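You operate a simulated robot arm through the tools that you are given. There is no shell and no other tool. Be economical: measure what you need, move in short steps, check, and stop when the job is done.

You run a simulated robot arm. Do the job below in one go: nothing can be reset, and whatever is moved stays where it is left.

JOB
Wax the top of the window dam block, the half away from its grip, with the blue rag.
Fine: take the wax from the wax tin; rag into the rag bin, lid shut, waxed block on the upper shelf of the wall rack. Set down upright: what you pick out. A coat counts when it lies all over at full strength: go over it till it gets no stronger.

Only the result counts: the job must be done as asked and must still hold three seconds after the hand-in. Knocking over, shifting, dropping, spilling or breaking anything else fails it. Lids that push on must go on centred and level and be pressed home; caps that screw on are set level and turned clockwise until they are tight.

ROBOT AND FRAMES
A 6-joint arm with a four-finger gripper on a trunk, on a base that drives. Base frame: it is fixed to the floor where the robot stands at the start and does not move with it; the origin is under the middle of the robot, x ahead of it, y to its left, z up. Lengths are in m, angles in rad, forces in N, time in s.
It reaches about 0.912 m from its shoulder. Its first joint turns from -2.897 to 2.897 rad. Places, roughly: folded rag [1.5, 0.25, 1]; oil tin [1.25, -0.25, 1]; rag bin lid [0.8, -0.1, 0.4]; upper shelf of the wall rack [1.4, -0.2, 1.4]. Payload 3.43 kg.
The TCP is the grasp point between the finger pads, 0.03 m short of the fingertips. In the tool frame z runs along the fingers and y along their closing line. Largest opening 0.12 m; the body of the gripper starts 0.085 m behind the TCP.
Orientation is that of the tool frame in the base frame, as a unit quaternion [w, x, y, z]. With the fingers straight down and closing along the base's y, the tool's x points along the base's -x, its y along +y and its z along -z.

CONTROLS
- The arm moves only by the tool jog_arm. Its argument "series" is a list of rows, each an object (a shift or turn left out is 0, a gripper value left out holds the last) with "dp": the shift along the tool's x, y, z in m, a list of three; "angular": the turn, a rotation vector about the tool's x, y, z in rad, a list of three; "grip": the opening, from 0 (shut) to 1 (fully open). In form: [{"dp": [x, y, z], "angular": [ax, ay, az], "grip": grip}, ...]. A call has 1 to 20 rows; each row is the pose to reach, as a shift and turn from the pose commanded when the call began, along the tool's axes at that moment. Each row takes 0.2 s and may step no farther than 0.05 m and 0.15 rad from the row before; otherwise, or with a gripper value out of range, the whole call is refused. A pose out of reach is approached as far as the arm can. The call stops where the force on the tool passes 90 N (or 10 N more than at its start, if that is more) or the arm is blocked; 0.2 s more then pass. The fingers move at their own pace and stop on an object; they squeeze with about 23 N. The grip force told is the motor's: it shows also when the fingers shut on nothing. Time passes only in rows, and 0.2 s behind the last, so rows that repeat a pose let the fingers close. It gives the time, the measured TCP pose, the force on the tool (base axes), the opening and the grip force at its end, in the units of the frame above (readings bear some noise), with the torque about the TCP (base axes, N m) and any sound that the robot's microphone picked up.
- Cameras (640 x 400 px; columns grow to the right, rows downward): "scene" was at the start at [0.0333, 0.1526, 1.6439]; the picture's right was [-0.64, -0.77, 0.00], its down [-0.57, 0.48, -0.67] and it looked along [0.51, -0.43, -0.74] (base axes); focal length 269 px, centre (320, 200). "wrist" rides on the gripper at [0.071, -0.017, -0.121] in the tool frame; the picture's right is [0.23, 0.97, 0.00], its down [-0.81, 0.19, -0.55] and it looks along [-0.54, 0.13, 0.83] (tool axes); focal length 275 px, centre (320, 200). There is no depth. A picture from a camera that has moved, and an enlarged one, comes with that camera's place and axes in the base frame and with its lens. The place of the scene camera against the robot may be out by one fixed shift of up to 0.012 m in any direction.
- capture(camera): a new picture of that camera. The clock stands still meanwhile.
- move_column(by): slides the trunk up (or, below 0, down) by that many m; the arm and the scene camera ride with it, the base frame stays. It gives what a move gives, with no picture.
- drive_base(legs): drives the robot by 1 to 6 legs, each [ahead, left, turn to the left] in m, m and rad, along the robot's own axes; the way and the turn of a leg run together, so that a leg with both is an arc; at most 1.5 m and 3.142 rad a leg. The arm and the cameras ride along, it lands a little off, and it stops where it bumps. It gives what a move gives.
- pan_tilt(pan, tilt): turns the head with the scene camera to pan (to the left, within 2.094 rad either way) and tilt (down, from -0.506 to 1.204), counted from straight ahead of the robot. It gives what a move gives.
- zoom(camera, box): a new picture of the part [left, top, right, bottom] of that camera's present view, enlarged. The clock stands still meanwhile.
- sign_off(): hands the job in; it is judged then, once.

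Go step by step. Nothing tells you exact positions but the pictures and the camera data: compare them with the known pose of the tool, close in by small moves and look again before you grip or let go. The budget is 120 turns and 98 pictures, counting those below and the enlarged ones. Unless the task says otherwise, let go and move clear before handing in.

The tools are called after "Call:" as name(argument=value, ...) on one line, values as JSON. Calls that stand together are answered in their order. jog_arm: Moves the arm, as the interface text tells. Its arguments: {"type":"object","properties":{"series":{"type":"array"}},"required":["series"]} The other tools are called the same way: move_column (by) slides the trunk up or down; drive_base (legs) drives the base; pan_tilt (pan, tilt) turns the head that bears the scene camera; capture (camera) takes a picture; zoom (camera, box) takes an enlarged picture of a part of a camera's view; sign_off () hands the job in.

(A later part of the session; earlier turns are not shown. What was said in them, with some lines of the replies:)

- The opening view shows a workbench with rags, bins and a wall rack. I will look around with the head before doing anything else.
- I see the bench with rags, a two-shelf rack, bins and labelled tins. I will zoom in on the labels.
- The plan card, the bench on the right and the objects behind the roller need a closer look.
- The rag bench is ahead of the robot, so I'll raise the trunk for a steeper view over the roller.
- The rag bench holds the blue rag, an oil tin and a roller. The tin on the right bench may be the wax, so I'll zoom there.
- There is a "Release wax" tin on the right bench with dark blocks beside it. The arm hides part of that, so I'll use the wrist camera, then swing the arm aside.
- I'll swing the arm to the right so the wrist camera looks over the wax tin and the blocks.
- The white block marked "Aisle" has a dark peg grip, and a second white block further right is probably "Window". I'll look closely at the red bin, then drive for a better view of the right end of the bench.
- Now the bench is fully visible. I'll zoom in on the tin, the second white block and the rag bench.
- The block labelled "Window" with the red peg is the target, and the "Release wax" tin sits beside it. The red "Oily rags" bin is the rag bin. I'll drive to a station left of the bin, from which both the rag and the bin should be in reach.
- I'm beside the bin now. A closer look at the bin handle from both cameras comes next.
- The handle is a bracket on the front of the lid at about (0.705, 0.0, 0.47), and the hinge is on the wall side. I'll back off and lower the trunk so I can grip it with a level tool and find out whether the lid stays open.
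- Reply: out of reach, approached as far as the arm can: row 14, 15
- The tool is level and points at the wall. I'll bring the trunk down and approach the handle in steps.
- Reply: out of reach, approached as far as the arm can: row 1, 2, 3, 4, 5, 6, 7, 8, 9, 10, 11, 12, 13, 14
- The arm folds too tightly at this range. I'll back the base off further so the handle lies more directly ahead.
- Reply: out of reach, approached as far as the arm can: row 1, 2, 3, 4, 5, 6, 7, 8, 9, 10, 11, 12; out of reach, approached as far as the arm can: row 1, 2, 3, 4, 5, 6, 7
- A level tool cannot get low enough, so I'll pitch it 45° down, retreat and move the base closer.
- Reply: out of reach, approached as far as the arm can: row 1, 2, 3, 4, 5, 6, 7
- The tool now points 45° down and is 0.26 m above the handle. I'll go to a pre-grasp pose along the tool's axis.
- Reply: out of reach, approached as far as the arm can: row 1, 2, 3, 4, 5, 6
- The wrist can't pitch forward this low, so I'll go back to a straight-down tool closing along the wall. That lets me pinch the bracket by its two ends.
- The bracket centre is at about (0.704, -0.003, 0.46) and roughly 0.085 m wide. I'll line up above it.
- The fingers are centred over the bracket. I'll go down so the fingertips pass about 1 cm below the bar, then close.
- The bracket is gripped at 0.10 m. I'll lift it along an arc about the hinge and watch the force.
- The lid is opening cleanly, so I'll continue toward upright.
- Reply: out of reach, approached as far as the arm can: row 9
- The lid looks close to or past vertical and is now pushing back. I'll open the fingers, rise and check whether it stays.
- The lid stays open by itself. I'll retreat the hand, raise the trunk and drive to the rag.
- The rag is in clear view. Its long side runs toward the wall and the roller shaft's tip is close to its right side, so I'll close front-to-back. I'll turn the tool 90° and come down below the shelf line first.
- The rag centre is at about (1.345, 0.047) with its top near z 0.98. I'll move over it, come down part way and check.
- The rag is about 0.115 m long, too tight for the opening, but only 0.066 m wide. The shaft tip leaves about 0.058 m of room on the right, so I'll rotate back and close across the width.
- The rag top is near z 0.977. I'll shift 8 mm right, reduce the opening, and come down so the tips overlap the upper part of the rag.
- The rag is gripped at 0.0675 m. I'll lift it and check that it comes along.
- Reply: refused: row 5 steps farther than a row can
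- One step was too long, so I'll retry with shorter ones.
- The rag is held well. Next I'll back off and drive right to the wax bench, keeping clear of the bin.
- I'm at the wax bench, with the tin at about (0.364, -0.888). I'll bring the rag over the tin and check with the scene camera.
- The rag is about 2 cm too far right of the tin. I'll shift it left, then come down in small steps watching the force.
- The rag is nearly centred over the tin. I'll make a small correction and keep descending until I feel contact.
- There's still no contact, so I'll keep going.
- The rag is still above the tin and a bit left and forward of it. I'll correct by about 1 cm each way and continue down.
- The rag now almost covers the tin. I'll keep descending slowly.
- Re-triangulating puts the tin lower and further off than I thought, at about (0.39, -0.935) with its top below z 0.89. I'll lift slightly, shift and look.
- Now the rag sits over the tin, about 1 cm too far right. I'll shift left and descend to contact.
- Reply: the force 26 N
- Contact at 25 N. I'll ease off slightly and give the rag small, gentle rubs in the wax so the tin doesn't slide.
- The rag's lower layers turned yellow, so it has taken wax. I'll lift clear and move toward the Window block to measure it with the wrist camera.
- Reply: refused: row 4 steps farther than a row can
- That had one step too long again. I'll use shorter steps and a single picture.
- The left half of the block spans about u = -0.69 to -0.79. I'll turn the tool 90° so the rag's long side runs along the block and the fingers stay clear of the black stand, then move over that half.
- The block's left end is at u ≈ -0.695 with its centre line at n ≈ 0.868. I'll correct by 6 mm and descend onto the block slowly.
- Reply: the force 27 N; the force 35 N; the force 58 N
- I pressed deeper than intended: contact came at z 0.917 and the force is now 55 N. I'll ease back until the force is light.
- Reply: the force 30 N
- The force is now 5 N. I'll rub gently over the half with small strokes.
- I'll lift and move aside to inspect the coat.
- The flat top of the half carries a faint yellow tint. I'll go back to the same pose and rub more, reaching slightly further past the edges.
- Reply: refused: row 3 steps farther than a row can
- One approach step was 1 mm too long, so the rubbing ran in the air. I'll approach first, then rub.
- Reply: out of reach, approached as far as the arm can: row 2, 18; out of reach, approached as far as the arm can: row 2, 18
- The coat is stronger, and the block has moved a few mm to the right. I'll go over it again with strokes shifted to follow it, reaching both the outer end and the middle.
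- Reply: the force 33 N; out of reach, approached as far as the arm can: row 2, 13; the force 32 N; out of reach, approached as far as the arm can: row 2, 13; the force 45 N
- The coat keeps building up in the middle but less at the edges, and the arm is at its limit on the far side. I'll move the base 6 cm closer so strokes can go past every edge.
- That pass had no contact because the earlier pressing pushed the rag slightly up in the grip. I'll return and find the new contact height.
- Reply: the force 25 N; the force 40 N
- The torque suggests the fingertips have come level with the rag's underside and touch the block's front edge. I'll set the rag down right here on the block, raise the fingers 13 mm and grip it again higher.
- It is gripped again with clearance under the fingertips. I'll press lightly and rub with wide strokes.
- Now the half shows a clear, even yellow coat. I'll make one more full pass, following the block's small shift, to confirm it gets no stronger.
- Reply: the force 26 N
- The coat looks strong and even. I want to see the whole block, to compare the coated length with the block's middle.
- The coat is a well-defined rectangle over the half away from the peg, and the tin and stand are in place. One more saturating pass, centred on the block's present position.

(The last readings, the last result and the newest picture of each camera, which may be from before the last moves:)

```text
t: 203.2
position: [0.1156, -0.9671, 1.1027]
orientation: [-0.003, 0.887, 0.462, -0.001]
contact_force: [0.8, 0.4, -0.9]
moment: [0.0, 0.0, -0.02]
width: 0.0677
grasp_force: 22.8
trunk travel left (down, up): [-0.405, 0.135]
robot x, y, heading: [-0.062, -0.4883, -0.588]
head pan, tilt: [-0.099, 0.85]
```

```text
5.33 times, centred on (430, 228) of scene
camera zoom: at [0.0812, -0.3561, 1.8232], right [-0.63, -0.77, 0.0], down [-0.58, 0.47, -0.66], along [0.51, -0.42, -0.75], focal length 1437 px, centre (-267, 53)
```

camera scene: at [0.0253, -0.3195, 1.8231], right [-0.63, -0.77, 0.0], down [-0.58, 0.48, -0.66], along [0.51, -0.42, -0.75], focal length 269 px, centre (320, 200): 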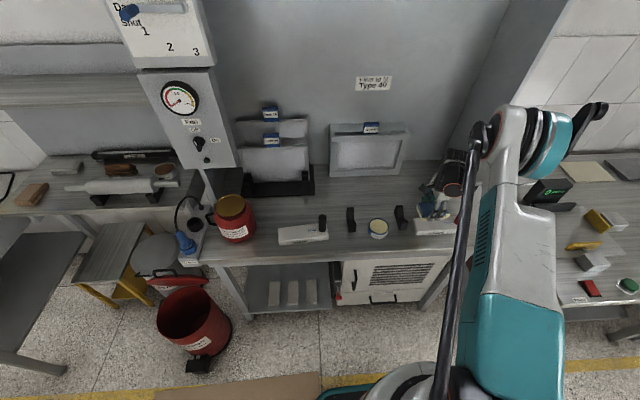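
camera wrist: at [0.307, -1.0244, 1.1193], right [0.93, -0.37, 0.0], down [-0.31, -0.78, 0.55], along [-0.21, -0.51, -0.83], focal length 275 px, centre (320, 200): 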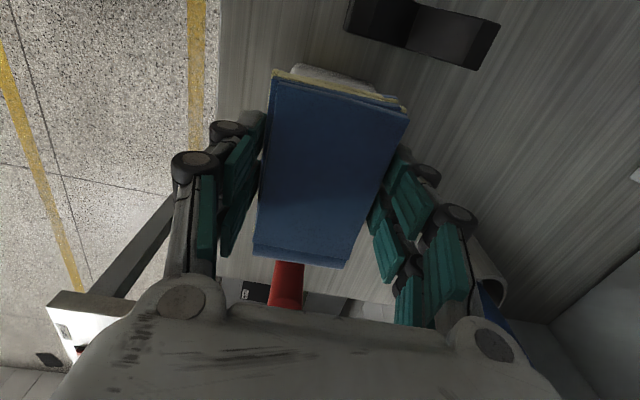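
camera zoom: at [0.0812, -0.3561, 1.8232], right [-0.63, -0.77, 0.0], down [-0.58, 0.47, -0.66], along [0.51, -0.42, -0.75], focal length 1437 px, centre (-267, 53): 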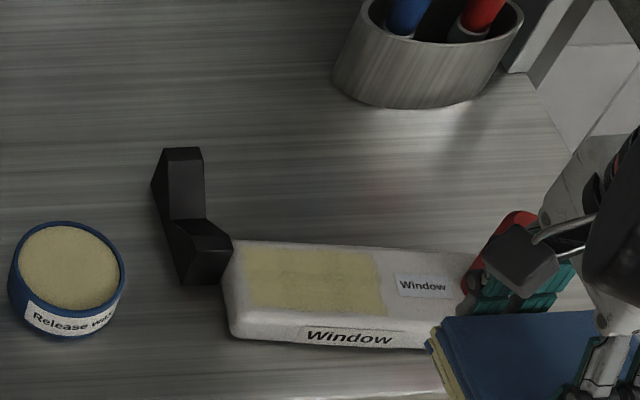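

The half is fully coated in the same wax colour right past the middle, with no visible change since the last pass. Next I'll drive to the bin to drop the rag in.

Call:
drive_base(legs=[[-0.18, 0, -0.035], [0, 0.93, 0]])

Call:
pan_tilt(pan=-0.3, tilt=1.0)

Call:
capture(camera="scene")

```text
t: 209.2
position: [0.4973, -0.111, 1.1019]
orientation: [-0.002, 0.895, 0.445, 0.0]
contact_force: [0.1, -0.6, -0.2]
moment: [0.01, -0.03, -0.01]
width: 0.0675
grasp_force: 23.6
trunk travel left (down, up): [-0.405, 0.135]
robot x, y, heading: [0.3333, 0.3739, -0.623]
head pan, tilt: [-0.099, 0.85]
```

```text
t: 209.9
position: [0.4955, -0.1094, 1.1016]
orientation: [-0.001, 0.895, 0.445, -0.001]
contact_force: [-0.8, 0.8, -0.7]
moment: [0.0, 0.0, -0.02]
width: 0.0675
grasp_force: 23.0
trunk travel left (down, up): [-0.405, 0.135]
robot x, y, heading: [0.3327, 0.3797, -0.625]
head pan, tilt: [-0.3, 1.0]
```

```text
17 pictures are left
camera scene: at [0.4692, 0.497, 1.812], right [-0.8, -0.6, 0.0], down [-0.51, 0.67, -0.54], along [0.33, -0.43, -0.84], focal length 269 px, centre (320, 200)
```

scene: 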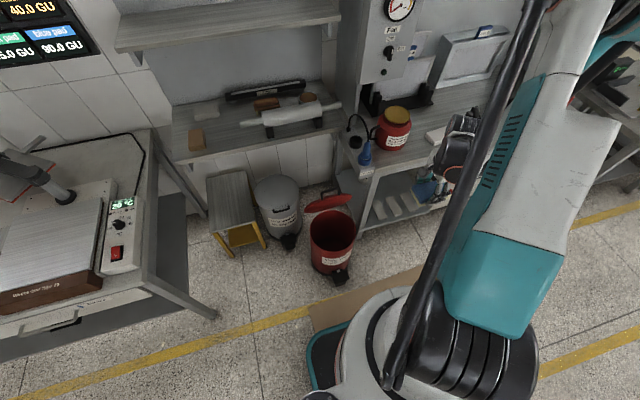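

The bin stands open ahead. I'll bring the rag over its mouth, then lower the trunk.

Call:
jog_arm(series=[{"dp": [0.03, 0.034, 0]}, {"dp": [0.06, 0.068, 0]}, {"dp": [0.09, 0.102, 0]}, {"dp": [0.12, 0.136, 0]}, {"dp": [0.15, 0.17, 0]}, {"dp": [0.18, 0.2, 0]}, {"dp": [0.2, 0.225, 0]}])

Call:
move_column(by=-0.38)

Call:
capture(camera="wrist")

```text
t: 211.5
position: [0.7983, -0.0871, 1.1007]
orientation: [-0.002, 0.895, 0.445, -0.001]
contact_force: [0.7, 0.7, -0.5]
moment: [0.0, 0.02, 0.03]
width: 0.0669
grasp_force: 22.9
trunk travel left (down, up): [-0.405, 0.135]
robot x, y, heading: [0.3357, 0.3789, -0.625]
head pan, tilt: [-0.3, 1.0]
```

```text
t: 215.2
position: [0.798, -0.0884, 0.7209]
orientation: [-0.002, 0.895, 0.445, -0.001]
contact_force: [0.7, -0.4, -0.6]
moment: [0.03, -0.03, -0.04]
width: 0.0671
grasp_force: 23.0
trunk travel left (down, up): [-0.025, 0.515]
robot x, y, heading: [0.3332, 0.3732, -0.626]
head pan, tilt: [-0.3, 1.0]
```

```text
16 pictures are left
camera wrist: at [0.8284, -0.0214, 0.8421], right [0.92, -0.4, 0.0], down [-0.33, -0.76, 0.55], along [-0.23, -0.5, -0.83], focal length 275 px, centre (320, 200)
```

wrist: 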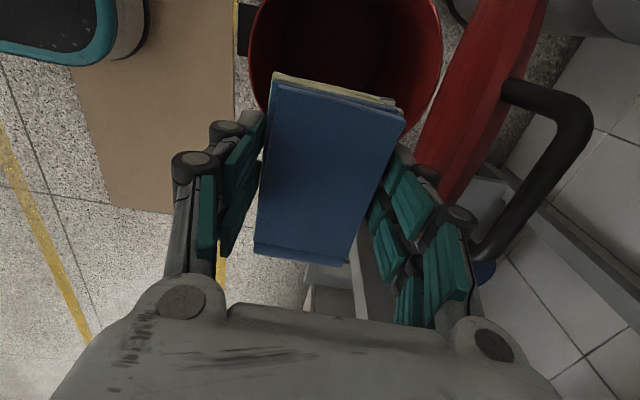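

The rag needs about 3 cm more to the left to centre it over the mouth. I'll adjust, lower it to the rim and release.

Call:
jog_arm(series=[{"dp": [0.015, 0.006, 0.0]}, {"dp": [0.028, 0.012, 0.03]}, {"dp": [0.028, 0.012, 0.07]}, {"dp": [0.028, 0.012, 0.11]}, {"dp": [0.028, 0.012, 0.15]}, {"dp": [0.028, 0.012, 0.19]}, {"dp": [0.028, 0.012, 0.23]}, {"dp": [0.028, 0.012, 0.26]}])

Call:
capture(camera="wrist")

```text
t: 217.0
position: [0.822, -0.069, 0.4752]
orientation: [-0.002, 0.895, 0.446, -0.001]
contact_force: [-0.3, -0.4, -0.4]
moment: [-0.01, 0.01, -0.04]
width: 0.0673
grasp_force: 22.8
out of reach, approached as far as the arm can: row 8
trunk travel left (down, up): [-0.025, 0.515]
robot x, y, heading: [0.3353, 0.376, -0.629]
head pan, tilt: [-0.3, 1.0]
```

```text
15 pictures are left
camera wrist: at [0.8525, -0.0042, 0.5963], right [0.92, -0.4, 0.0], down [-0.33, -0.76, 0.55], along [-0.23, -0.5, -0.83], focal length 275 px, centre (320, 200)
```

wrist: 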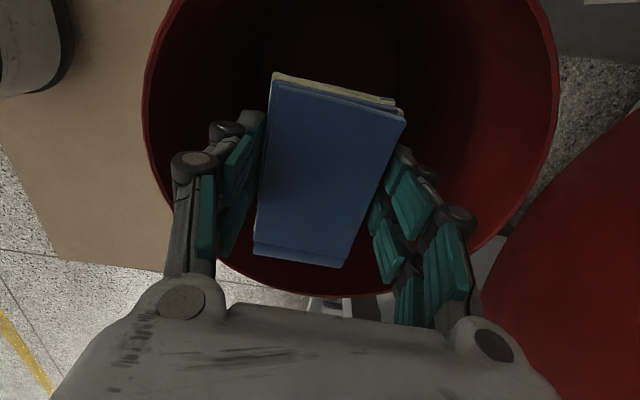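

The rag is fully inside the mouth. I'll release it and rise.

Call:
jog_arm(series=[{"dp": [0, 0, 0], "grip": 0.8}, {"dp": [0, 0, 0]}, {"dp": [0, 0, -0.04]}, {"dp": [0, 0, -0.08]}, {"dp": [0, 0, -0.12]}, {"dp": [0, 0, -0.16]}, {"dp": [0, 0, -0.2]}, {"dp": [0, 0, -0.24]}])

Call:
capture(camera="wrist")

```text
t: 218.8
position: [0.8212, -0.0687, 0.7144]
orientation: [-0.001, 0.895, 0.446, 0.0]
contact_force: [0.2, -0.1, -0.1]
moment: [0.03, 0.0, 0.01]
width: 0.0962
grasp_force: 0.3
trunk travel left (down, up): [-0.025, 0.515]
robot x, y, heading: [0.3342, 0.3761, -0.624]
head pan, tilt: [-0.3, 1.0]
```

```text
14 pictures are left
camera wrist: at [0.8528, -0.0044, 0.8358], right [0.92, -0.4, 0.0], down [-0.33, -0.76, 0.55], along [-0.23, -0.5, -0.83], focal length 275 px, centre (320, 200)
```

wrist: 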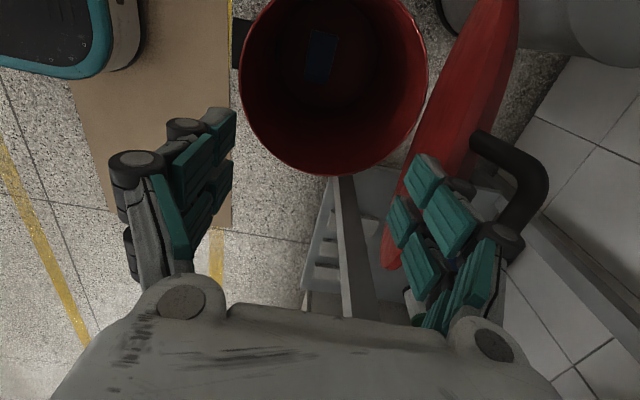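

The rag lies at the bottom of the bin. To close the lid I'll rise, turn the tool back and line up over the handle again.

Call:
jog_arm(series=[{"dp": [0, 0, -0.05]}, {"dp": [0, 0, -0.1]}, {"dp": [0, 0, -0.14], "grip": 1.0}, {"dp": [0, 0, -0.14], "angular": [0, 0, -0.143]}, {"dp": [0, 0, -0.14], "angular": [0, 0, -0.286]}, {"dp": [0, 0, -0.14], "angular": [0, 0, -0.428]}, {"dp": [0, 0, -0.14], "angular": [0, 0, -0.571]}, {"dp": [0, 0, -0.14], "angular": [0, 0, -0.714]}, {"dp": [0, 0, -0.14], "angular": [0, 0, -0.857]}, {"dp": [0, 0, -0.14], "angular": [0, 0, -1.0]}, {"dp": [0, 0, -0.14], "angular": [0, 0, -1.142]}, {"dp": [0, 0, -0.14], "angular": [0, 0, -1.285]}, {"dp": [0, 0, -0.14], "angular": [0, 0, -1.428]}, {"dp": [0, 0, -0.14], "angular": [0, 0, -1.571]}, {"dp": [-0.006, 0.04, -0.14], "angular": [0, 0, -1.571]}, {"dp": [-0.013, 0.085, -0.14], "angular": [0, 0, -1.571]}])

Call:
capture(camera="wrist")

```text
t: 222.2
position: [0.8833, -0.1327, 0.8549]
orientation: [-0.002, 0.317, 0.948, 0.001]
contact_force: [-0.1, 0.5, 0.4]
moment: [-0.01, -0.05, 0.01]
width: 0.1199
grasp_force: 0.1
trunk travel left (down, up): [-0.025, 0.515]
robot x, y, heading: [0.3349, 0.3755, -0.622]
head pan, tilt: [-0.3, 1.0]
```

```text
13 pictures are left
camera wrist: at [0.8176, -0.105, 0.9764], right [0.4, 0.92, 0.0], down [0.76, -0.34, 0.55], along [0.5, -0.22, -0.84], focal length 275 px, centre (320, 200)
```

wrist: 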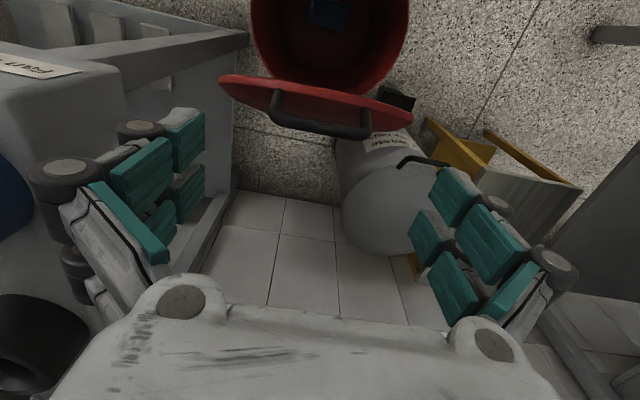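

The handle bar is at about (0.898, -0.137, 0.706). I'll line up, descend around it and close.

Call:
jog_arm(series=[{"dp": [-0.014, 0.005, 0.03]}, {"dp": [-0.014, 0.005, 0.07]}, {"dp": [-0.014, 0.005, 0.1]}, {"dp": [-0.014, 0.005, 0.122]}, {"dp": [-0.014, 0.005, 0.131]}, {"dp": [-0.014, 0.005, 0.131], "grip": 0}, {"dp": [-0.014, 0.005, 0.131]}, {"dp": [-0.014, 0.005, 0.131]}])

```text
t: 224.0
position: [0.8968, -0.1375, 0.7249]
orientation: [-0.001, 0.319, 0.948, 0.001]
contact_force: [-4.9, -4.8, 2.6]
moment: [-0.71, 0.47, -0.17]
width: 0.1001
grasp_force: 22.7
trunk travel left (down, up): [-0.025, 0.515]
robot x, y, heading: [0.3362, 0.377, -0.625]
head pan, tilt: [-0.3, 1.0]
```

The bracket is gripped. I'll swing the lid down along the reverse arc.

Call:
jog_arm(series=[{"dp": [0.0274, 0, 0.0033]}, {"dp": [0.0487, 0, 0.008]}, {"dp": [0.0695, 0, 0.0146]}, {"dp": [0.0897, 0, 0.0229]}, {"dp": [0.109, 0, 0.033]}, {"dp": [0.1274, 0, 0.0447]}, {"dp": [0.1447, 0, 0.058]}, {"dp": [0.1608, 0, 0.0727]}, {"dp": [0.1755, 0, 0.0888]}, {"dp": [0.1888, 0, 0.106]}, {"dp": [0.2005, 0, 0.1245]}, {"dp": [0.2106, 0, 0.1438]}, {"dp": [0.219, 0, 0.164]}, {"dp": [0.2255, 0, 0.1848]}, {"dp": [0.23, 0, 0.206]}, {"dp": [0.2325, 0, 0.2233]}, {"dp": [0.2337, 0, 0.2364]}, {"dp": [0.234, 0, 0.246]}, {"dp": [0.234, 0, 0.25]}])

Call:
capture(camera="wrist")

```text
t: 228.0
position: [0.7767, -0.0659, 0.4974]
orientation: [-0.003, 0.318, 0.948, 0.001]
contact_force: [0.2, 0.0, 0.3]
moment: [-0.01, 0.0, 0.0]
width: 0.0
grasp_force: 23.3
out of reach, approached as far as the arm can: row 10, 11, 12, 13, 14, 15, 16, 17, 18, 19
trunk travel left (down, up): [-0.025, 0.515]
robot x, y, heading: [0.3301, 0.3744, -0.62]
head pan, tilt: [-0.3, 1.0]
```

```text
12 pictures are left
camera wrist: at [0.712, -0.0367, 0.6185], right [0.4, 0.92, 0.0], down [0.77, -0.34, 0.55], along [0.5, -0.22, -0.84], focal length 275 px, centre (320, 200)
```

wrist: 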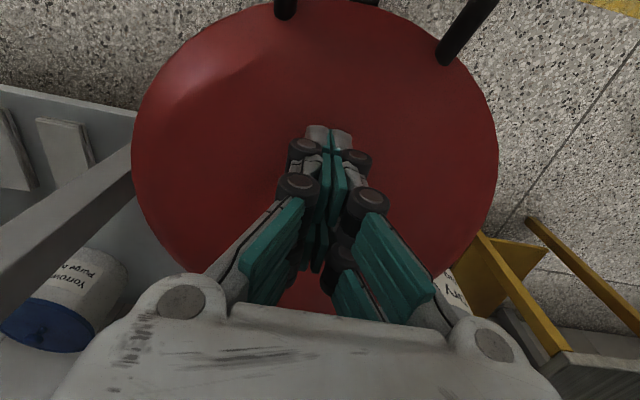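

The arm ran out of room and the bracket slipped, but the lid appears to have dropped shut. I'll rise and check.

Call:
jog_arm(series=[{"dp": [0, 0, -0.04]}, {"dp": [0, 0, -0.08]}, {"dp": [0, 0, -0.12]}, {"dp": [0, 0, -0.16]}, {"dp": [0, 0, -0.2], "grip": 0.6}, {"dp": [0, 0, -0.24]}])

Call:
zoom(camera="scene", box=[240, 140, 440, 300])

```text
t: 229.4
position: [0.7782, -0.067, 0.7425]
orientation: [-0.002, 0.318, 0.948, 0.001]
contact_force: [-0.1, -0.8, 0.3]
moment: [0.02, -0.01, 0.0]
width: 0.0723
grasp_force: 0.1
trunk travel left (down, up): [-0.025, 0.515]
robot x, y, heading: [0.3358, 0.3761, -0.619]
head pan, tilt: [-0.3, 1.0]
```

```text
2.50 times, centred on (340, 220) of scene
camera zoom: at [0.4692, 0.4969, 1.432], right [-0.8, -0.6, 0.0], down [-0.51, 0.67, -0.54], along [0.33, -0.43, -0.84], focal length 674 px, centre (270, 150)
```

zoom: 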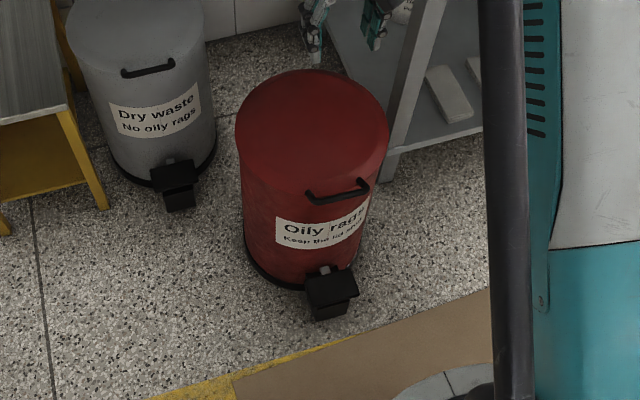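

The lid is shut with the rag inside. Now for the block: I'll raise the trunk, retract, turn the tool to close front-to-back, and drive back to the wax bench to grip the block's body near its centre.

Call:
move_column(by=0.4)

Call:
jog_arm(series=[{"dp": [0.02, 0, 0], "angular": [0, 0, 0.143]}, {"dp": [0.04, 0, 0], "angular": [0, 0, 0.286]}, {"dp": [0.06, 0, 0], "angular": [0, 0, 0.428]}, {"dp": [0.08, 0, 0], "angular": [0, 0, 0.571]}, {"dp": [0.1, 0, 0], "angular": [0, 0, 0.714]}, {"dp": [0.12, 0, 0], "angular": [0, 0, 0.857], "grip": 1.0}, {"dp": [0.14, 0, 0], "angular": [0, 0, 1.0]}, {"dp": [0.15, 0, 0], "angular": [0, 0, 1.142]}, {"dp": [0.15, 0, 0], "angular": [0, 0, 1.285]}, {"dp": [0.15, 0, 0], "angular": [0, 0, 1.428]}, {"dp": [0.15, 0, 0], "angular": [0, 0, 1.571]}])

Call:
drive_base(legs=[[-0.03, 0, 0], [0, -1.1, 0], [0.15, 0, 0]])

```text
t: 233.2
position: [0.7781, -0.0684, 1.1422]
orientation: [-0.001, 0.319, 0.948, 0.001]
contact_force: [0.3, -0.1, -0.3]
moment: [0.0, 0.02, -0.02]
width: 0.0718
grasp_force: 0.1
trunk travel left (down, up): [-0.425, 0.115]
robot x, y, heading: [0.3378, 0.3778, -0.622]
head pan, tilt: [-0.3, 1.0]
```

```text
t: 235.6
position: [0.6585, 0.023, 1.1423]
orientation: [-0.002, 0.896, 0.445, 0.0]
contact_force: [0.2, -0.1, 0.6]
moment: [0.01, -0.02, -0.01]
width: 0.1201
grasp_force: 0.1
trunk travel left (down, up): [-0.425, 0.115]
robot x, y, heading: [0.3389, 0.3758, -0.623]
head pan, tilt: [-0.3, 1.0]
```

```text
t: 242.7
position: [0.1262, -0.9444, 1.1431]
orientation: [-0.002, 0.893, 0.449, -0.001]
contact_force: [0.6, -0.1, 0.4]
moment: [0.05, 0.04, 0.01]
width: 0.12
grasp_force: 0.1
trunk travel left (down, up): [-0.425, 0.115]
robot x, y, heading: [-0.2058, -0.5946, -0.611]
head pan, tilt: [-0.3, 1.0]
```

Call:
jog_arm(series=[{"dp": [0, 0.04, 0]}, {"dp": [-0.01, 0.08, 0.0]}, {"dp": [-0.02, 0.12, 0]}])

Call:
capture(camera="wrist")

```text
t: 243.5
position: [0.2097, -1.0322, 1.142]
orientation: [-0.003, 0.893, 0.45, -0.001]
contact_force: [0.5, -0.4, -0.2]
moment: [0.05, 0.05, 0.01]
width: 0.1198
grasp_force: 0.0
trunk travel left (down, up): [-0.425, 0.115]
robot x, y, heading: [-0.2041, -0.5947, -0.615]
head pan, tilt: [-0.3, 1.0]
```

```text
10 pictures are left
camera wrist: at [0.2403, -0.9652, 1.2628], right [0.92, -0.39, -0.01], down [-0.33, -0.77, 0.55], along [-0.22, -0.51, -0.83], focal length 275 px, centre (320, 200)
```

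wrist: 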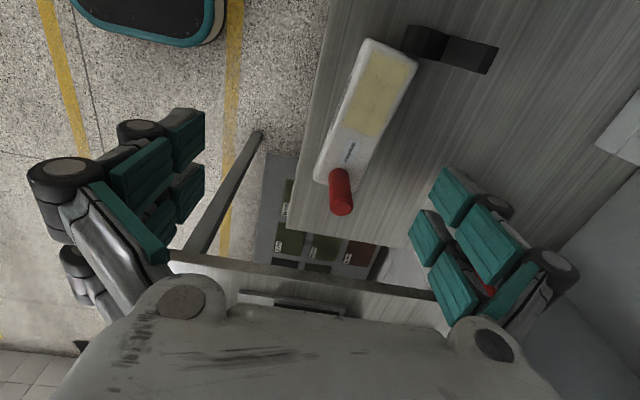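

The coat covers the whole half and the block is turned about 7° from the bench. I'll align with it over its centre, come down and check.

Call:
jog_arm(series=[{"dp": [-0.025, 0.034, 0.02], "angular": [0, 0, 0.06]}, {"dp": [-0.051, 0.0675, 0.04], "angular": [0, 0, 0.12]}, {"dp": [-0.051, 0.0675, 0.08], "angular": [0, 0, 0.12]}, {"dp": [-0.051, 0.0675, 0.12], "angular": [0, 0, 0.12]}, {"dp": [-0.051, 0.0675, 0.16], "angular": [0, 0, 0.12]}])

Call:
capture(camera="wrist")

```text
t: 244.7
position: [0.2329, -1.1115, 0.9819]
orientation: [-0.003, 0.919, 0.395, -0.001]
contact_force: [0.1, -0.7, 0.2]
moment: [0.01, 0.0, 0.0]
width: 0.1199
grasp_force: 0.2
trunk travel left (down, up): [-0.425, 0.115]
robot x, y, heading: [-0.2031, -0.5899, -0.616]
head pan, tilt: [-0.3, 1.0]
```

```text
9 pictures are left
camera wrist: at [0.2708, -1.0485, 1.1032], right [0.87, -0.5, -0.01], down [-0.41, -0.72, 0.55], along [-0.28, -0.48, -0.83], focal length 275 px, centre (320, 200)
```

wrist: 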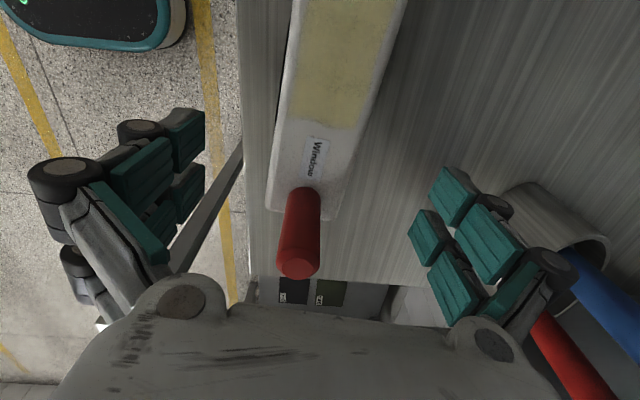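

I'm centred over the block's middle to within a few mm. I'll descend over its sides and close.

Call:
jog_arm(series=[{"dp": [0, 0.004, 0.03]}, {"dp": [0, 0.004, 0.06]}, {"dp": [0, 0.004, 0.08]}, {"dp": [0, 0.004, 0.088]}])

Call:
jog_arm(series=[{"dp": [0, 0, 0.004]}])

Call:
jog_arm(series=[{"dp": [0, 0, 0], "grip": 0.0}, {"dp": [0, 0, 0]}, {"dp": [0, 0, 0]}])

```text
t: 245.7
position: [0.2352, -1.1127, 0.8943]
orientation: [-0.003, 0.918, 0.395, -0.001]
contact_force: [-0.9, 0.4, 0.5]
moment: [0.0, -0.01, -0.01]
width: 0.12
grasp_force: 0.0
trunk travel left (down, up): [-0.425, 0.115]
robot x, y, heading: [-0.2076, -0.5939, -0.612]
head pan, tilt: [-0.3, 1.0]
```

```text
t: 246.1
position: [0.2361, -1.1132, 0.8889]
orientation: [-0.003, 0.918, 0.397, -0.001]
contact_force: [0.7, 0.5, -0.4]
moment: [0.01, 0.03, 0.01]
width: 0.1201
grasp_force: 0.0
trunk travel left (down, up): [-0.425, 0.115]
robot x, y, heading: [-0.2076, -0.5908, -0.616]
head pan, tilt: [-0.3, 1.0]
```

```text
t: 246.9
position: [0.2353, -1.1142, 0.8899]
orientation: [-0.001, 0.918, 0.397, 0.0]
contact_force: [-1.2, -0.3, 7.0]
moment: [0.37, 0.24, 0.34]
width: 0.0748
grasp_force: 22.8
trunk travel left (down, up): [-0.425, 0.115]
robot x, y, heading: [-0.2061, -0.5933, -0.609]
head pan, tilt: [-0.3, 1.0]
```

The block is gripped at 0.075 m. I'll lift a little and check that it stays level.

Call:
jog_arm(series=[{"dp": [0, 0, -0.01]}, {"dp": [0, 0, -0.02]}, {"dp": [0, 0, -0.04]}, {"dp": [0, 0, -0.08]}, {"dp": [0, 0, -0.11]}])

Call:
pan_tilt(pan=-0.2, tilt=0.8)

Call:
zoom(camera="scene", box=[280, 120, 520, 270])

```text
t: 248.1
position: [0.2374, -1.114, 1.0012]
orientation: [-0.002, 0.918, 0.396, -0.001]
contact_force: [0.6, 1.3, -3.9]
moment: [0.02, -0.02, 0.03]
width: 0.0747
grasp_force: 23.0
trunk travel left (down, up): [-0.425, 0.115]
robot x, y, heading: [-0.2065, -0.5961, -0.616]
head pan, tilt: [-0.3, 1.0]
```

```text
t: 248.8
position: [0.2371, -1.1147, 1.0005]
orientation: [-0.002, 0.918, 0.397, 0.0]
contact_force: [-0.4, -0.9, -3.9]
moment: [-0.06, 0.0, -0.04]
width: 0.0752
grasp_force: 22.9
trunk travel left (down, up): [-0.425, 0.115]
robot x, y, heading: [-0.2074, -0.596, -0.609]
head pan, tilt: [-0.201, 0.799]
```

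```text
2.67 times, centred on (400, 195) of scene
camera zoom: at [-0.0571, -0.4749, 1.8471], right [-0.73, -0.69, 0.0], down [-0.49, 0.52, -0.7], along [0.48, -0.51, -0.72], focal length 718 px, centre (107, 213)
```

zoom: 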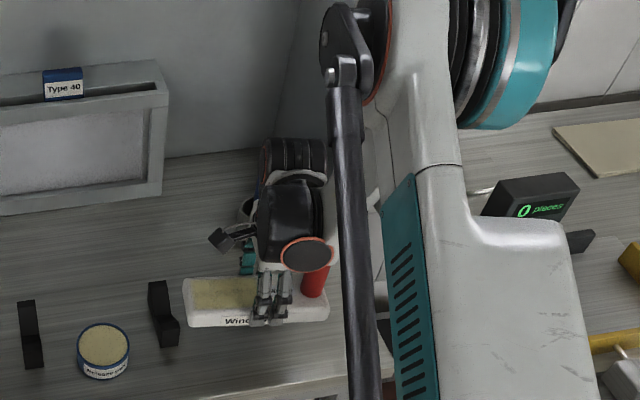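

The block hangs level. I'll raise, retract and straighten it, then drive to the rack.

Call:
jog_arm(series=[{"dp": [0, -0.01, -0.04]}, {"dp": [0, -0.02, -0.08], "angular": [0, 0, -0.04]}, {"dp": [0.0, -0.06, -0.1], "angular": [0, 0, -0.08]}, {"dp": [0.0, -0.1, -0.1], "angular": [0, 0, -0.12]}, {"dp": [0.0, -0.14, -0.1], "angular": [0, 0, -0.12]}, {"dp": [0.0, -0.17, -0.1], "angular": [0, 0, -0.12]}])

Call:
move_column(by=0.11)

Call:
drive_base(legs=[[-0.15, 0, 0], [0, 1.42, 0]])

```text
t: 250.2
position: [0.115, -1.002, 1.1064]
orientation: [-0.002, 0.893, 0.451, -0.001]
contact_force: [0.0, 0.1, -3.8]
moment: [0.02, 0.02, -0.04]
width: 0.0748
grasp_force: 23.3
out of reach, approached as far as the arm can: row 6
trunk travel left (down, up): [-0.425, 0.115]
robot x, y, heading: [-0.2041, -0.5927, -0.611]
head pan, tilt: [-0.201, 0.799]
```

```text
t: 251.6
position: [0.1167, -1.0018, 1.216]
orientation: [-0.003, 0.893, 0.45, -0.001]
contact_force: [-0.3, -0.6, -3.9]
moment: [0.0, -0.01, -0.01]
width: 0.0749
grasp_force: 22.3
trunk travel left (down, up): [-0.535, 0.005]
robot x, y, heading: [-0.2033, -0.5884, -0.616]
head pan, tilt: [-0.201, 0.799]
```

```text
t: 259.5
position: [0.7875, 0.1941, 1.2158]
orientation: [-0.003, 0.899, 0.438, -0.002]
contact_force: [0.6, 0.2, -3.9]
moment: [-0.03, -0.01, -0.01]
width: 0.075
grasp_force: 23.6
trunk travel left (down, up): [-0.535, 0.005]
robot x, y, heading: [0.4837, 0.6144, -0.635]
head pan, tilt: [-0.201, 0.799]
```

Call:
drive_base(legs=[[0.3, 0, 0.015]])

Call:
jog_arm(series=[{"dp": [0, 0, -0.04]}, {"dp": [0, 0, -0.08]}, {"dp": [0, 0, -0.12]}, {"dp": [0, 0, -0.16]}, {"dp": [0, 0, -0.2]}, {"dp": [0, 0, -0.24]}, {"dp": [0, 0, -0.28]}])

Call:
pan_tilt(pan=0.1, tilt=0.4)

Call:
capture(camera="scene")

```text
t: 261.5
position: [1.0348, 0.0224, 1.2168]
orientation: [-0.003, 0.896, 0.445, -0.002]
contact_force: [0.2, -0.4, -4.2]
moment: [0.01, 0.02, -0.03]
width: 0.0749
grasp_force: 22.9
trunk travel left (down, up): [-0.535, 0.005]
robot x, y, heading: [0.7172, 0.4349, -0.625]
head pan, tilt: [-0.201, 0.799]
```

```text
t: 263.1
position: [1.0342, 0.0229, 1.4971]
orientation: [-0.003, 0.896, 0.445, -0.001]
contact_force: [0.0, -0.2, -3.7]
moment: [-0.01, -0.01, 0.01]
width: 0.0751
grasp_force: 23.3
trunk travel left (down, up): [-0.535, 0.005]
robot x, y, heading: [0.7206, 0.4367, -0.624]
head pan, tilt: [-0.201, 0.799]
```

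```text
t: 264.0
position: [1.0339, 0.0223, 1.4952]
orientation: [-0.003, 0.896, 0.445, -0.001]
contact_force: [-0.5, 1.2, -3.8]
moment: [-0.02, -0.03, -0.03]
width: 0.075
grasp_force: 23.2
trunk travel left (down, up): [-0.535, 0.005]
robot x, y, heading: [0.7145, 0.4348, -0.624]
head pan, tilt: [0.099, 0.4]
```

```text
7 pictures are left
camera scene: at [0.892, 0.5661, 1.9921], right [-0.5, -0.86, 0.0], down [-0.34, 0.2, -0.92], along [0.8, -0.46, -0.39], focal length 269 px, centre (320, 200)
```

scene: 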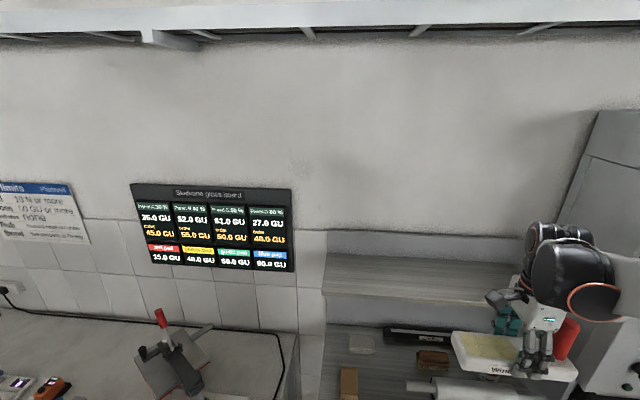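

The shelf's top is near z 1.34 and spans n ≈ 1.15 to 1.33. I'll shift the base left and forward for reach, keeping clear of the bin and stool.

Call:
drive_base(legs=[[0, 0.09, 0], [0.2, 0, 0]])

Call:
jog_arm(series=[{"dp": [0, 0.04, 0]}, {"dp": [0, 0.08, 0]}, {"dp": [0, 0.12, 0]}, {"dp": [0, 0.16, 0]}, {"dp": [0, 0.19, 0]}])

Call:
capture(camera="wrist")

```text
t: 266.3
position: [1.2504, -0.0234, 1.495]
orientation: [-0.003, 0.896, 0.444, -0.001]
contact_force: [0.0, -0.8, -3.2]
moment: [0.02, 0.0, 0.02]
width: 0.0749
grasp_force: 22.9
trunk travel left (down, up): [-0.535, 0.005]
robot x, y, heading: [0.9341, 0.3879, -0.629]
head pan, tilt: [0.099, 0.4]
```

```text
t: 267.5
position: [1.4037, -0.138, 1.4933]
orientation: [-0.004, 0.896, 0.444, -0.001]
contact_force: [-0.3, -0.4, -4.0]
moment: [0.03, 0.0, -0.01]
width: 0.0749
grasp_force: 23.0
trunk travel left (down, up): [-0.535, 0.005]
robot x, y, heading: [0.9328, 0.3904, -0.625]
head pan, tilt: [0.099, 0.4]
```

```text
6 pictures are left
camera wrist: at [1.435, -0.0716, 1.6143], right [0.91, -0.41, -0.01], down [-0.34, -0.76, 0.55], along [-0.23, -0.5, -0.83], focal length 275 px, centre (320, 200)
```

wrist: 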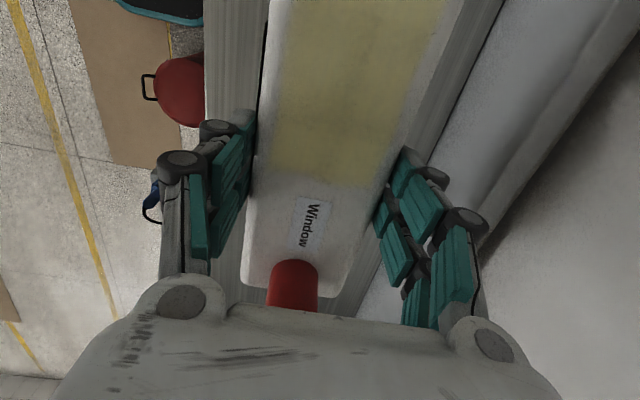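

The block is over the middle of the shelf. I'll lower it to just above, then step down to contact.

Call:
jog_arm(series=[{"dp": [0, 0, 0.03]}, {"dp": [0, 0, 0.06]}, {"dp": [0, 0, 0.08]}])

Call:
jog_arm(series=[{"dp": [0, 0, 0.004]}, {"dp": [0, 0, 0.008]}])

Call:
zoom(camera="scene", box=[340, 200, 640, 387])

```text
t: 268.3
position: [1.4006, -0.1375, 1.4131]
orientation: [-0.003, 0.896, 0.443, -0.001]
contact_force: [-0.1, 0.1, -4.5]
moment: [0.03, 0.02, 0.01]
width: 0.0749
grasp_force: 22.9
trunk travel left (down, up): [-0.535, 0.005]
robot x, y, heading: [0.9341, 0.3898, -0.626]
head pan, tilt: [0.099, 0.4]
```

```text
t: 268.9
position: [1.399, -0.137, 1.4068]
orientation: [-0.003, 0.896, 0.444, -0.001]
contact_force: [-0.7, 0.1, -4.2]
moment: [-0.01, -0.05, 0.01]
width: 0.075
grasp_force: 22.9
trunk travel left (down, up): [-0.535, 0.005]
robot x, y, heading: [0.9338, 0.3918, -0.627]
head pan, tilt: [0.099, 0.4]
```

```text
2.13 times, centred on (490, 294) of scene
camera zoom: at [1.1074, 0.5207, 1.9922], right [-0.5, -0.86, 0.0], down [-0.34, 0.2, -0.92], along [0.8, -0.46, -0.39], focal length 575 px, centre (-43, 0)
```

zoom: 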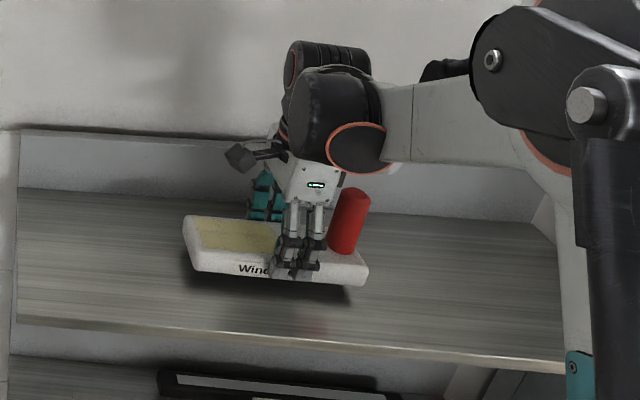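

It's well inside the shelf and still a little above it. I'll keep stepping down until the weight comes off.

Call:
jog_arm(series=[{"dp": [0, 0, 0.004]}, {"dp": [0, 0, 0.008]}])

Call:
jog_arm(series=[{"dp": [0, 0, 0.003]}, {"dp": [0, 0, 0.005]}])

Call:
jog_arm(series=[{"dp": [0, 0, 0.002]}, {"dp": [0, 0, 0.004]}])

```text
t: 269.5
position: [1.3997, -0.1376, 1.3993]
orientation: [-0.003, 0.896, 0.444, -0.001]
contact_force: [-0.3, -0.7, -5.0]
moment: [0.02, -0.01, 0.03]
width: 0.0752
grasp_force: 23.1
trunk travel left (down, up): [-0.535, 0.005]
robot x, y, heading: [0.933, 0.3929, -0.627]
head pan, tilt: [0.099, 0.4]
```

```text
t: 270.1
position: [1.4004, -0.1377, 1.3932]
orientation: [-0.003, 0.896, 0.444, -0.001]
contact_force: [-0.1, 0.5, -4.3]
moment: [0.01, -0.03, 0.03]
width: 0.0751
grasp_force: 22.9
trunk travel left (down, up): [-0.535, 0.005]
robot x, y, heading: [0.9328, 0.3919, -0.63]
head pan, tilt: [0.099, 0.4]
```

```text
t: 270.7
position: [1.3996, -0.1379, 1.3909]
orientation: [-0.002, 0.896, 0.445, -0.001]
contact_force: [1.9, -0.5, 5.0]
moment: [-0.6, 0.13, 0.14]
width: 0.0749
grasp_force: 23.1
trunk travel left (down, up): [-0.535, 0.005]
robot x, y, heading: [0.9345, 0.3931, -0.627]
head pan, tilt: [0.099, 0.4]
```

The block has made contact with the shelf. I'll open and rise straight up.

Call:
jog_arm(series=[{"dp": [0, 0, 0.0], "grip": 0.75}, {"dp": [0, 0, 0.0]}, {"dp": [0, 0, 0.0], "grip": 0.9}, {"dp": [0, 0, -0.02]}, {"dp": [0, 0, -0.05]}, {"dp": [0, 0, -0.09]}, {"dp": [0, 0, -0.13]}, {"dp": [0, -0.04, -0.14]}, {"dp": [0, -0.08, -0.14]}, {"dp": [0, -0.12, -0.14]}])

Call:
zoom(camera="scene", box=[340, 200, 640, 387])

```text
t: 272.9
position: [1.3021, -0.0623, 1.5314]
orientation: [-0.001, 0.896, 0.444, -0.001]
contact_force: [-0.7, 0.7, 0.2]
moment: [-0.03, -0.05, -0.03]
width: 0.1079
grasp_force: 0.0
trunk travel left (down, up): [-0.535, 0.005]
robot x, y, heading: [0.9323, 0.3893, -0.629]
head pan, tilt: [0.099, 0.4]
```

```text
2.13 times, centred on (490, 294) of scene
camera zoom: at [1.104, 0.5237, 1.9924], right [-0.5, -0.86, 0.0], down [-0.33, 0.19, -0.92], along [0.8, -0.46, -0.39], focal length 575 px, centre (-43, 0)
```

zoom: 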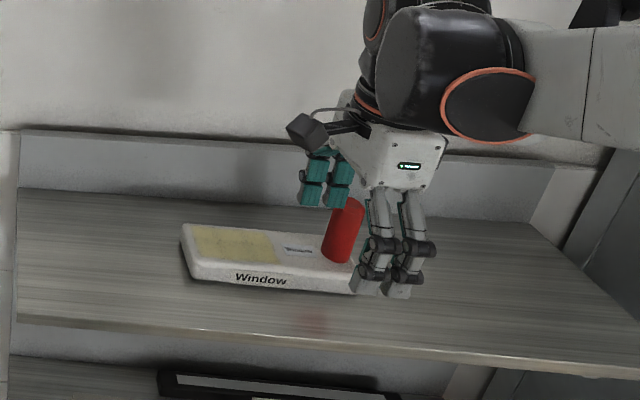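

The block stands on the upper shelf. I'll pull the hand fully clear and take a last look at the block and the coat.

Call:
jog_arm(series=[{"dp": [0, -0.04, 0]}, {"dp": [0, -0.08, 0]}, {"dp": [0, -0.12, 0]}, {"dp": [0, -0.16, 0]}])

Call:
zoom(camera="scene", box=[410, 280, 530, 355])

Call:
pan_tilt(pan=-0.4, tilt=1.0)

Call:
capture(camera="scene")

```text
t: 273.9
position: [1.1877, 0.0194, 1.5347]
orientation: [-0.003, 0.895, 0.446, 0.0]
contact_force: [-0.1, 0.0, -0.3]
moment: [0.05, 0.03, 0.0]
width: 0.1081
grasp_force: 0.0
trunk travel left (down, up): [-0.535, 0.005]
robot x, y, heading: [0.9326, 0.3893, -0.626]
head pan, tilt: [0.099, 0.4]
```

```text
5.33 times, centred on (470, 318) of scene
camera zoom: at [1.1057, 0.517, 1.9915], right [-0.54, -0.84, 0.0], down [-0.34, 0.21, -0.92], along [0.77, -0.49, -0.4], focal length 1437 px, centre (-480, -427)
```

zoom: 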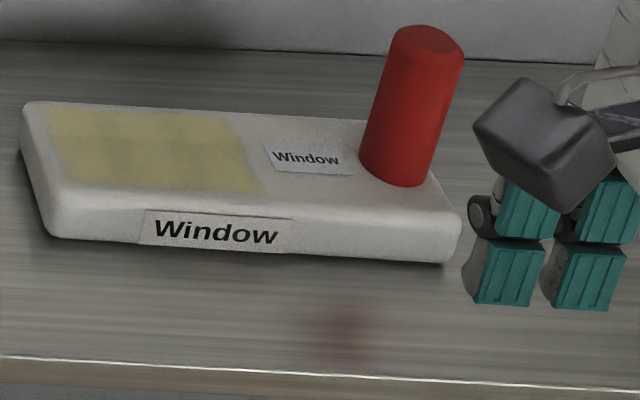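

```text
t: 274.9
position: [1.1879, 0.0215, 1.5347]
orientation: [-0.002, 0.894, 0.448, -0.002]
contact_force: [1.5, -0.8, 0.1]
moment: [0.01, 0.0, -0.01]
width: 0.1079
grasp_force: 0.1
trunk travel left (down, up): [-0.535, 0.005]
robot x, y, heading: [0.9317, 0.392, -0.63]
head pan, tilt: [-0.4, 1.0]
```

```text
2 pictures are left
camera scene: at [1.0898, 0.5327, 1.9439], right [-0.48, -0.88, 0.0], down [-0.72, 0.4, -0.56], along [0.49, -0.27, -0.83], focal length 269 px, centre (320, 200)
```

scene: 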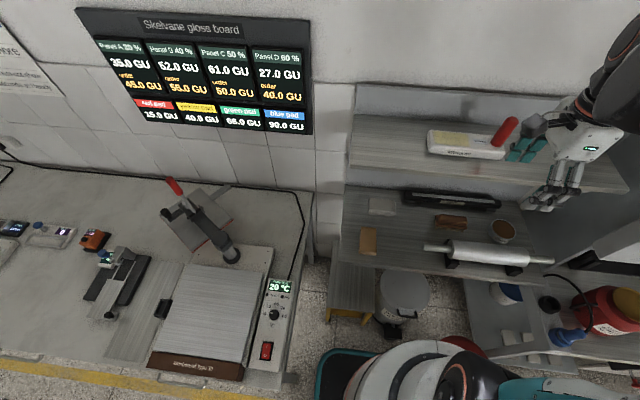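

The Window block stands upright on the upper shelf with its far half evenly coated, the rag is in the shut bin, and the hand is clear.

Call:
sign_off()

```text
The job is handed in.
```

I've handed the job in: the half of the Window dam block away from its grip is waxed, and the block stands upright on the upper shelf of the wall rack. The blue rag is in the oily-rags bin.

- **Coat:** it looked even and at full strength, the same colour as the wax in the tin. The last pass made it no stronger. It runs a few millimetres past the middle of the block.
- **Bin lid:** I didn't lower it all the way by hand. It slipped from the gripper partway and dropped shut; the picture afterwards showed it closed.
- **Other items:** while being rubbed, the block slid along the bench until it was right next to a black stand. The wax tin and the stand looked unmoved in the pictures.
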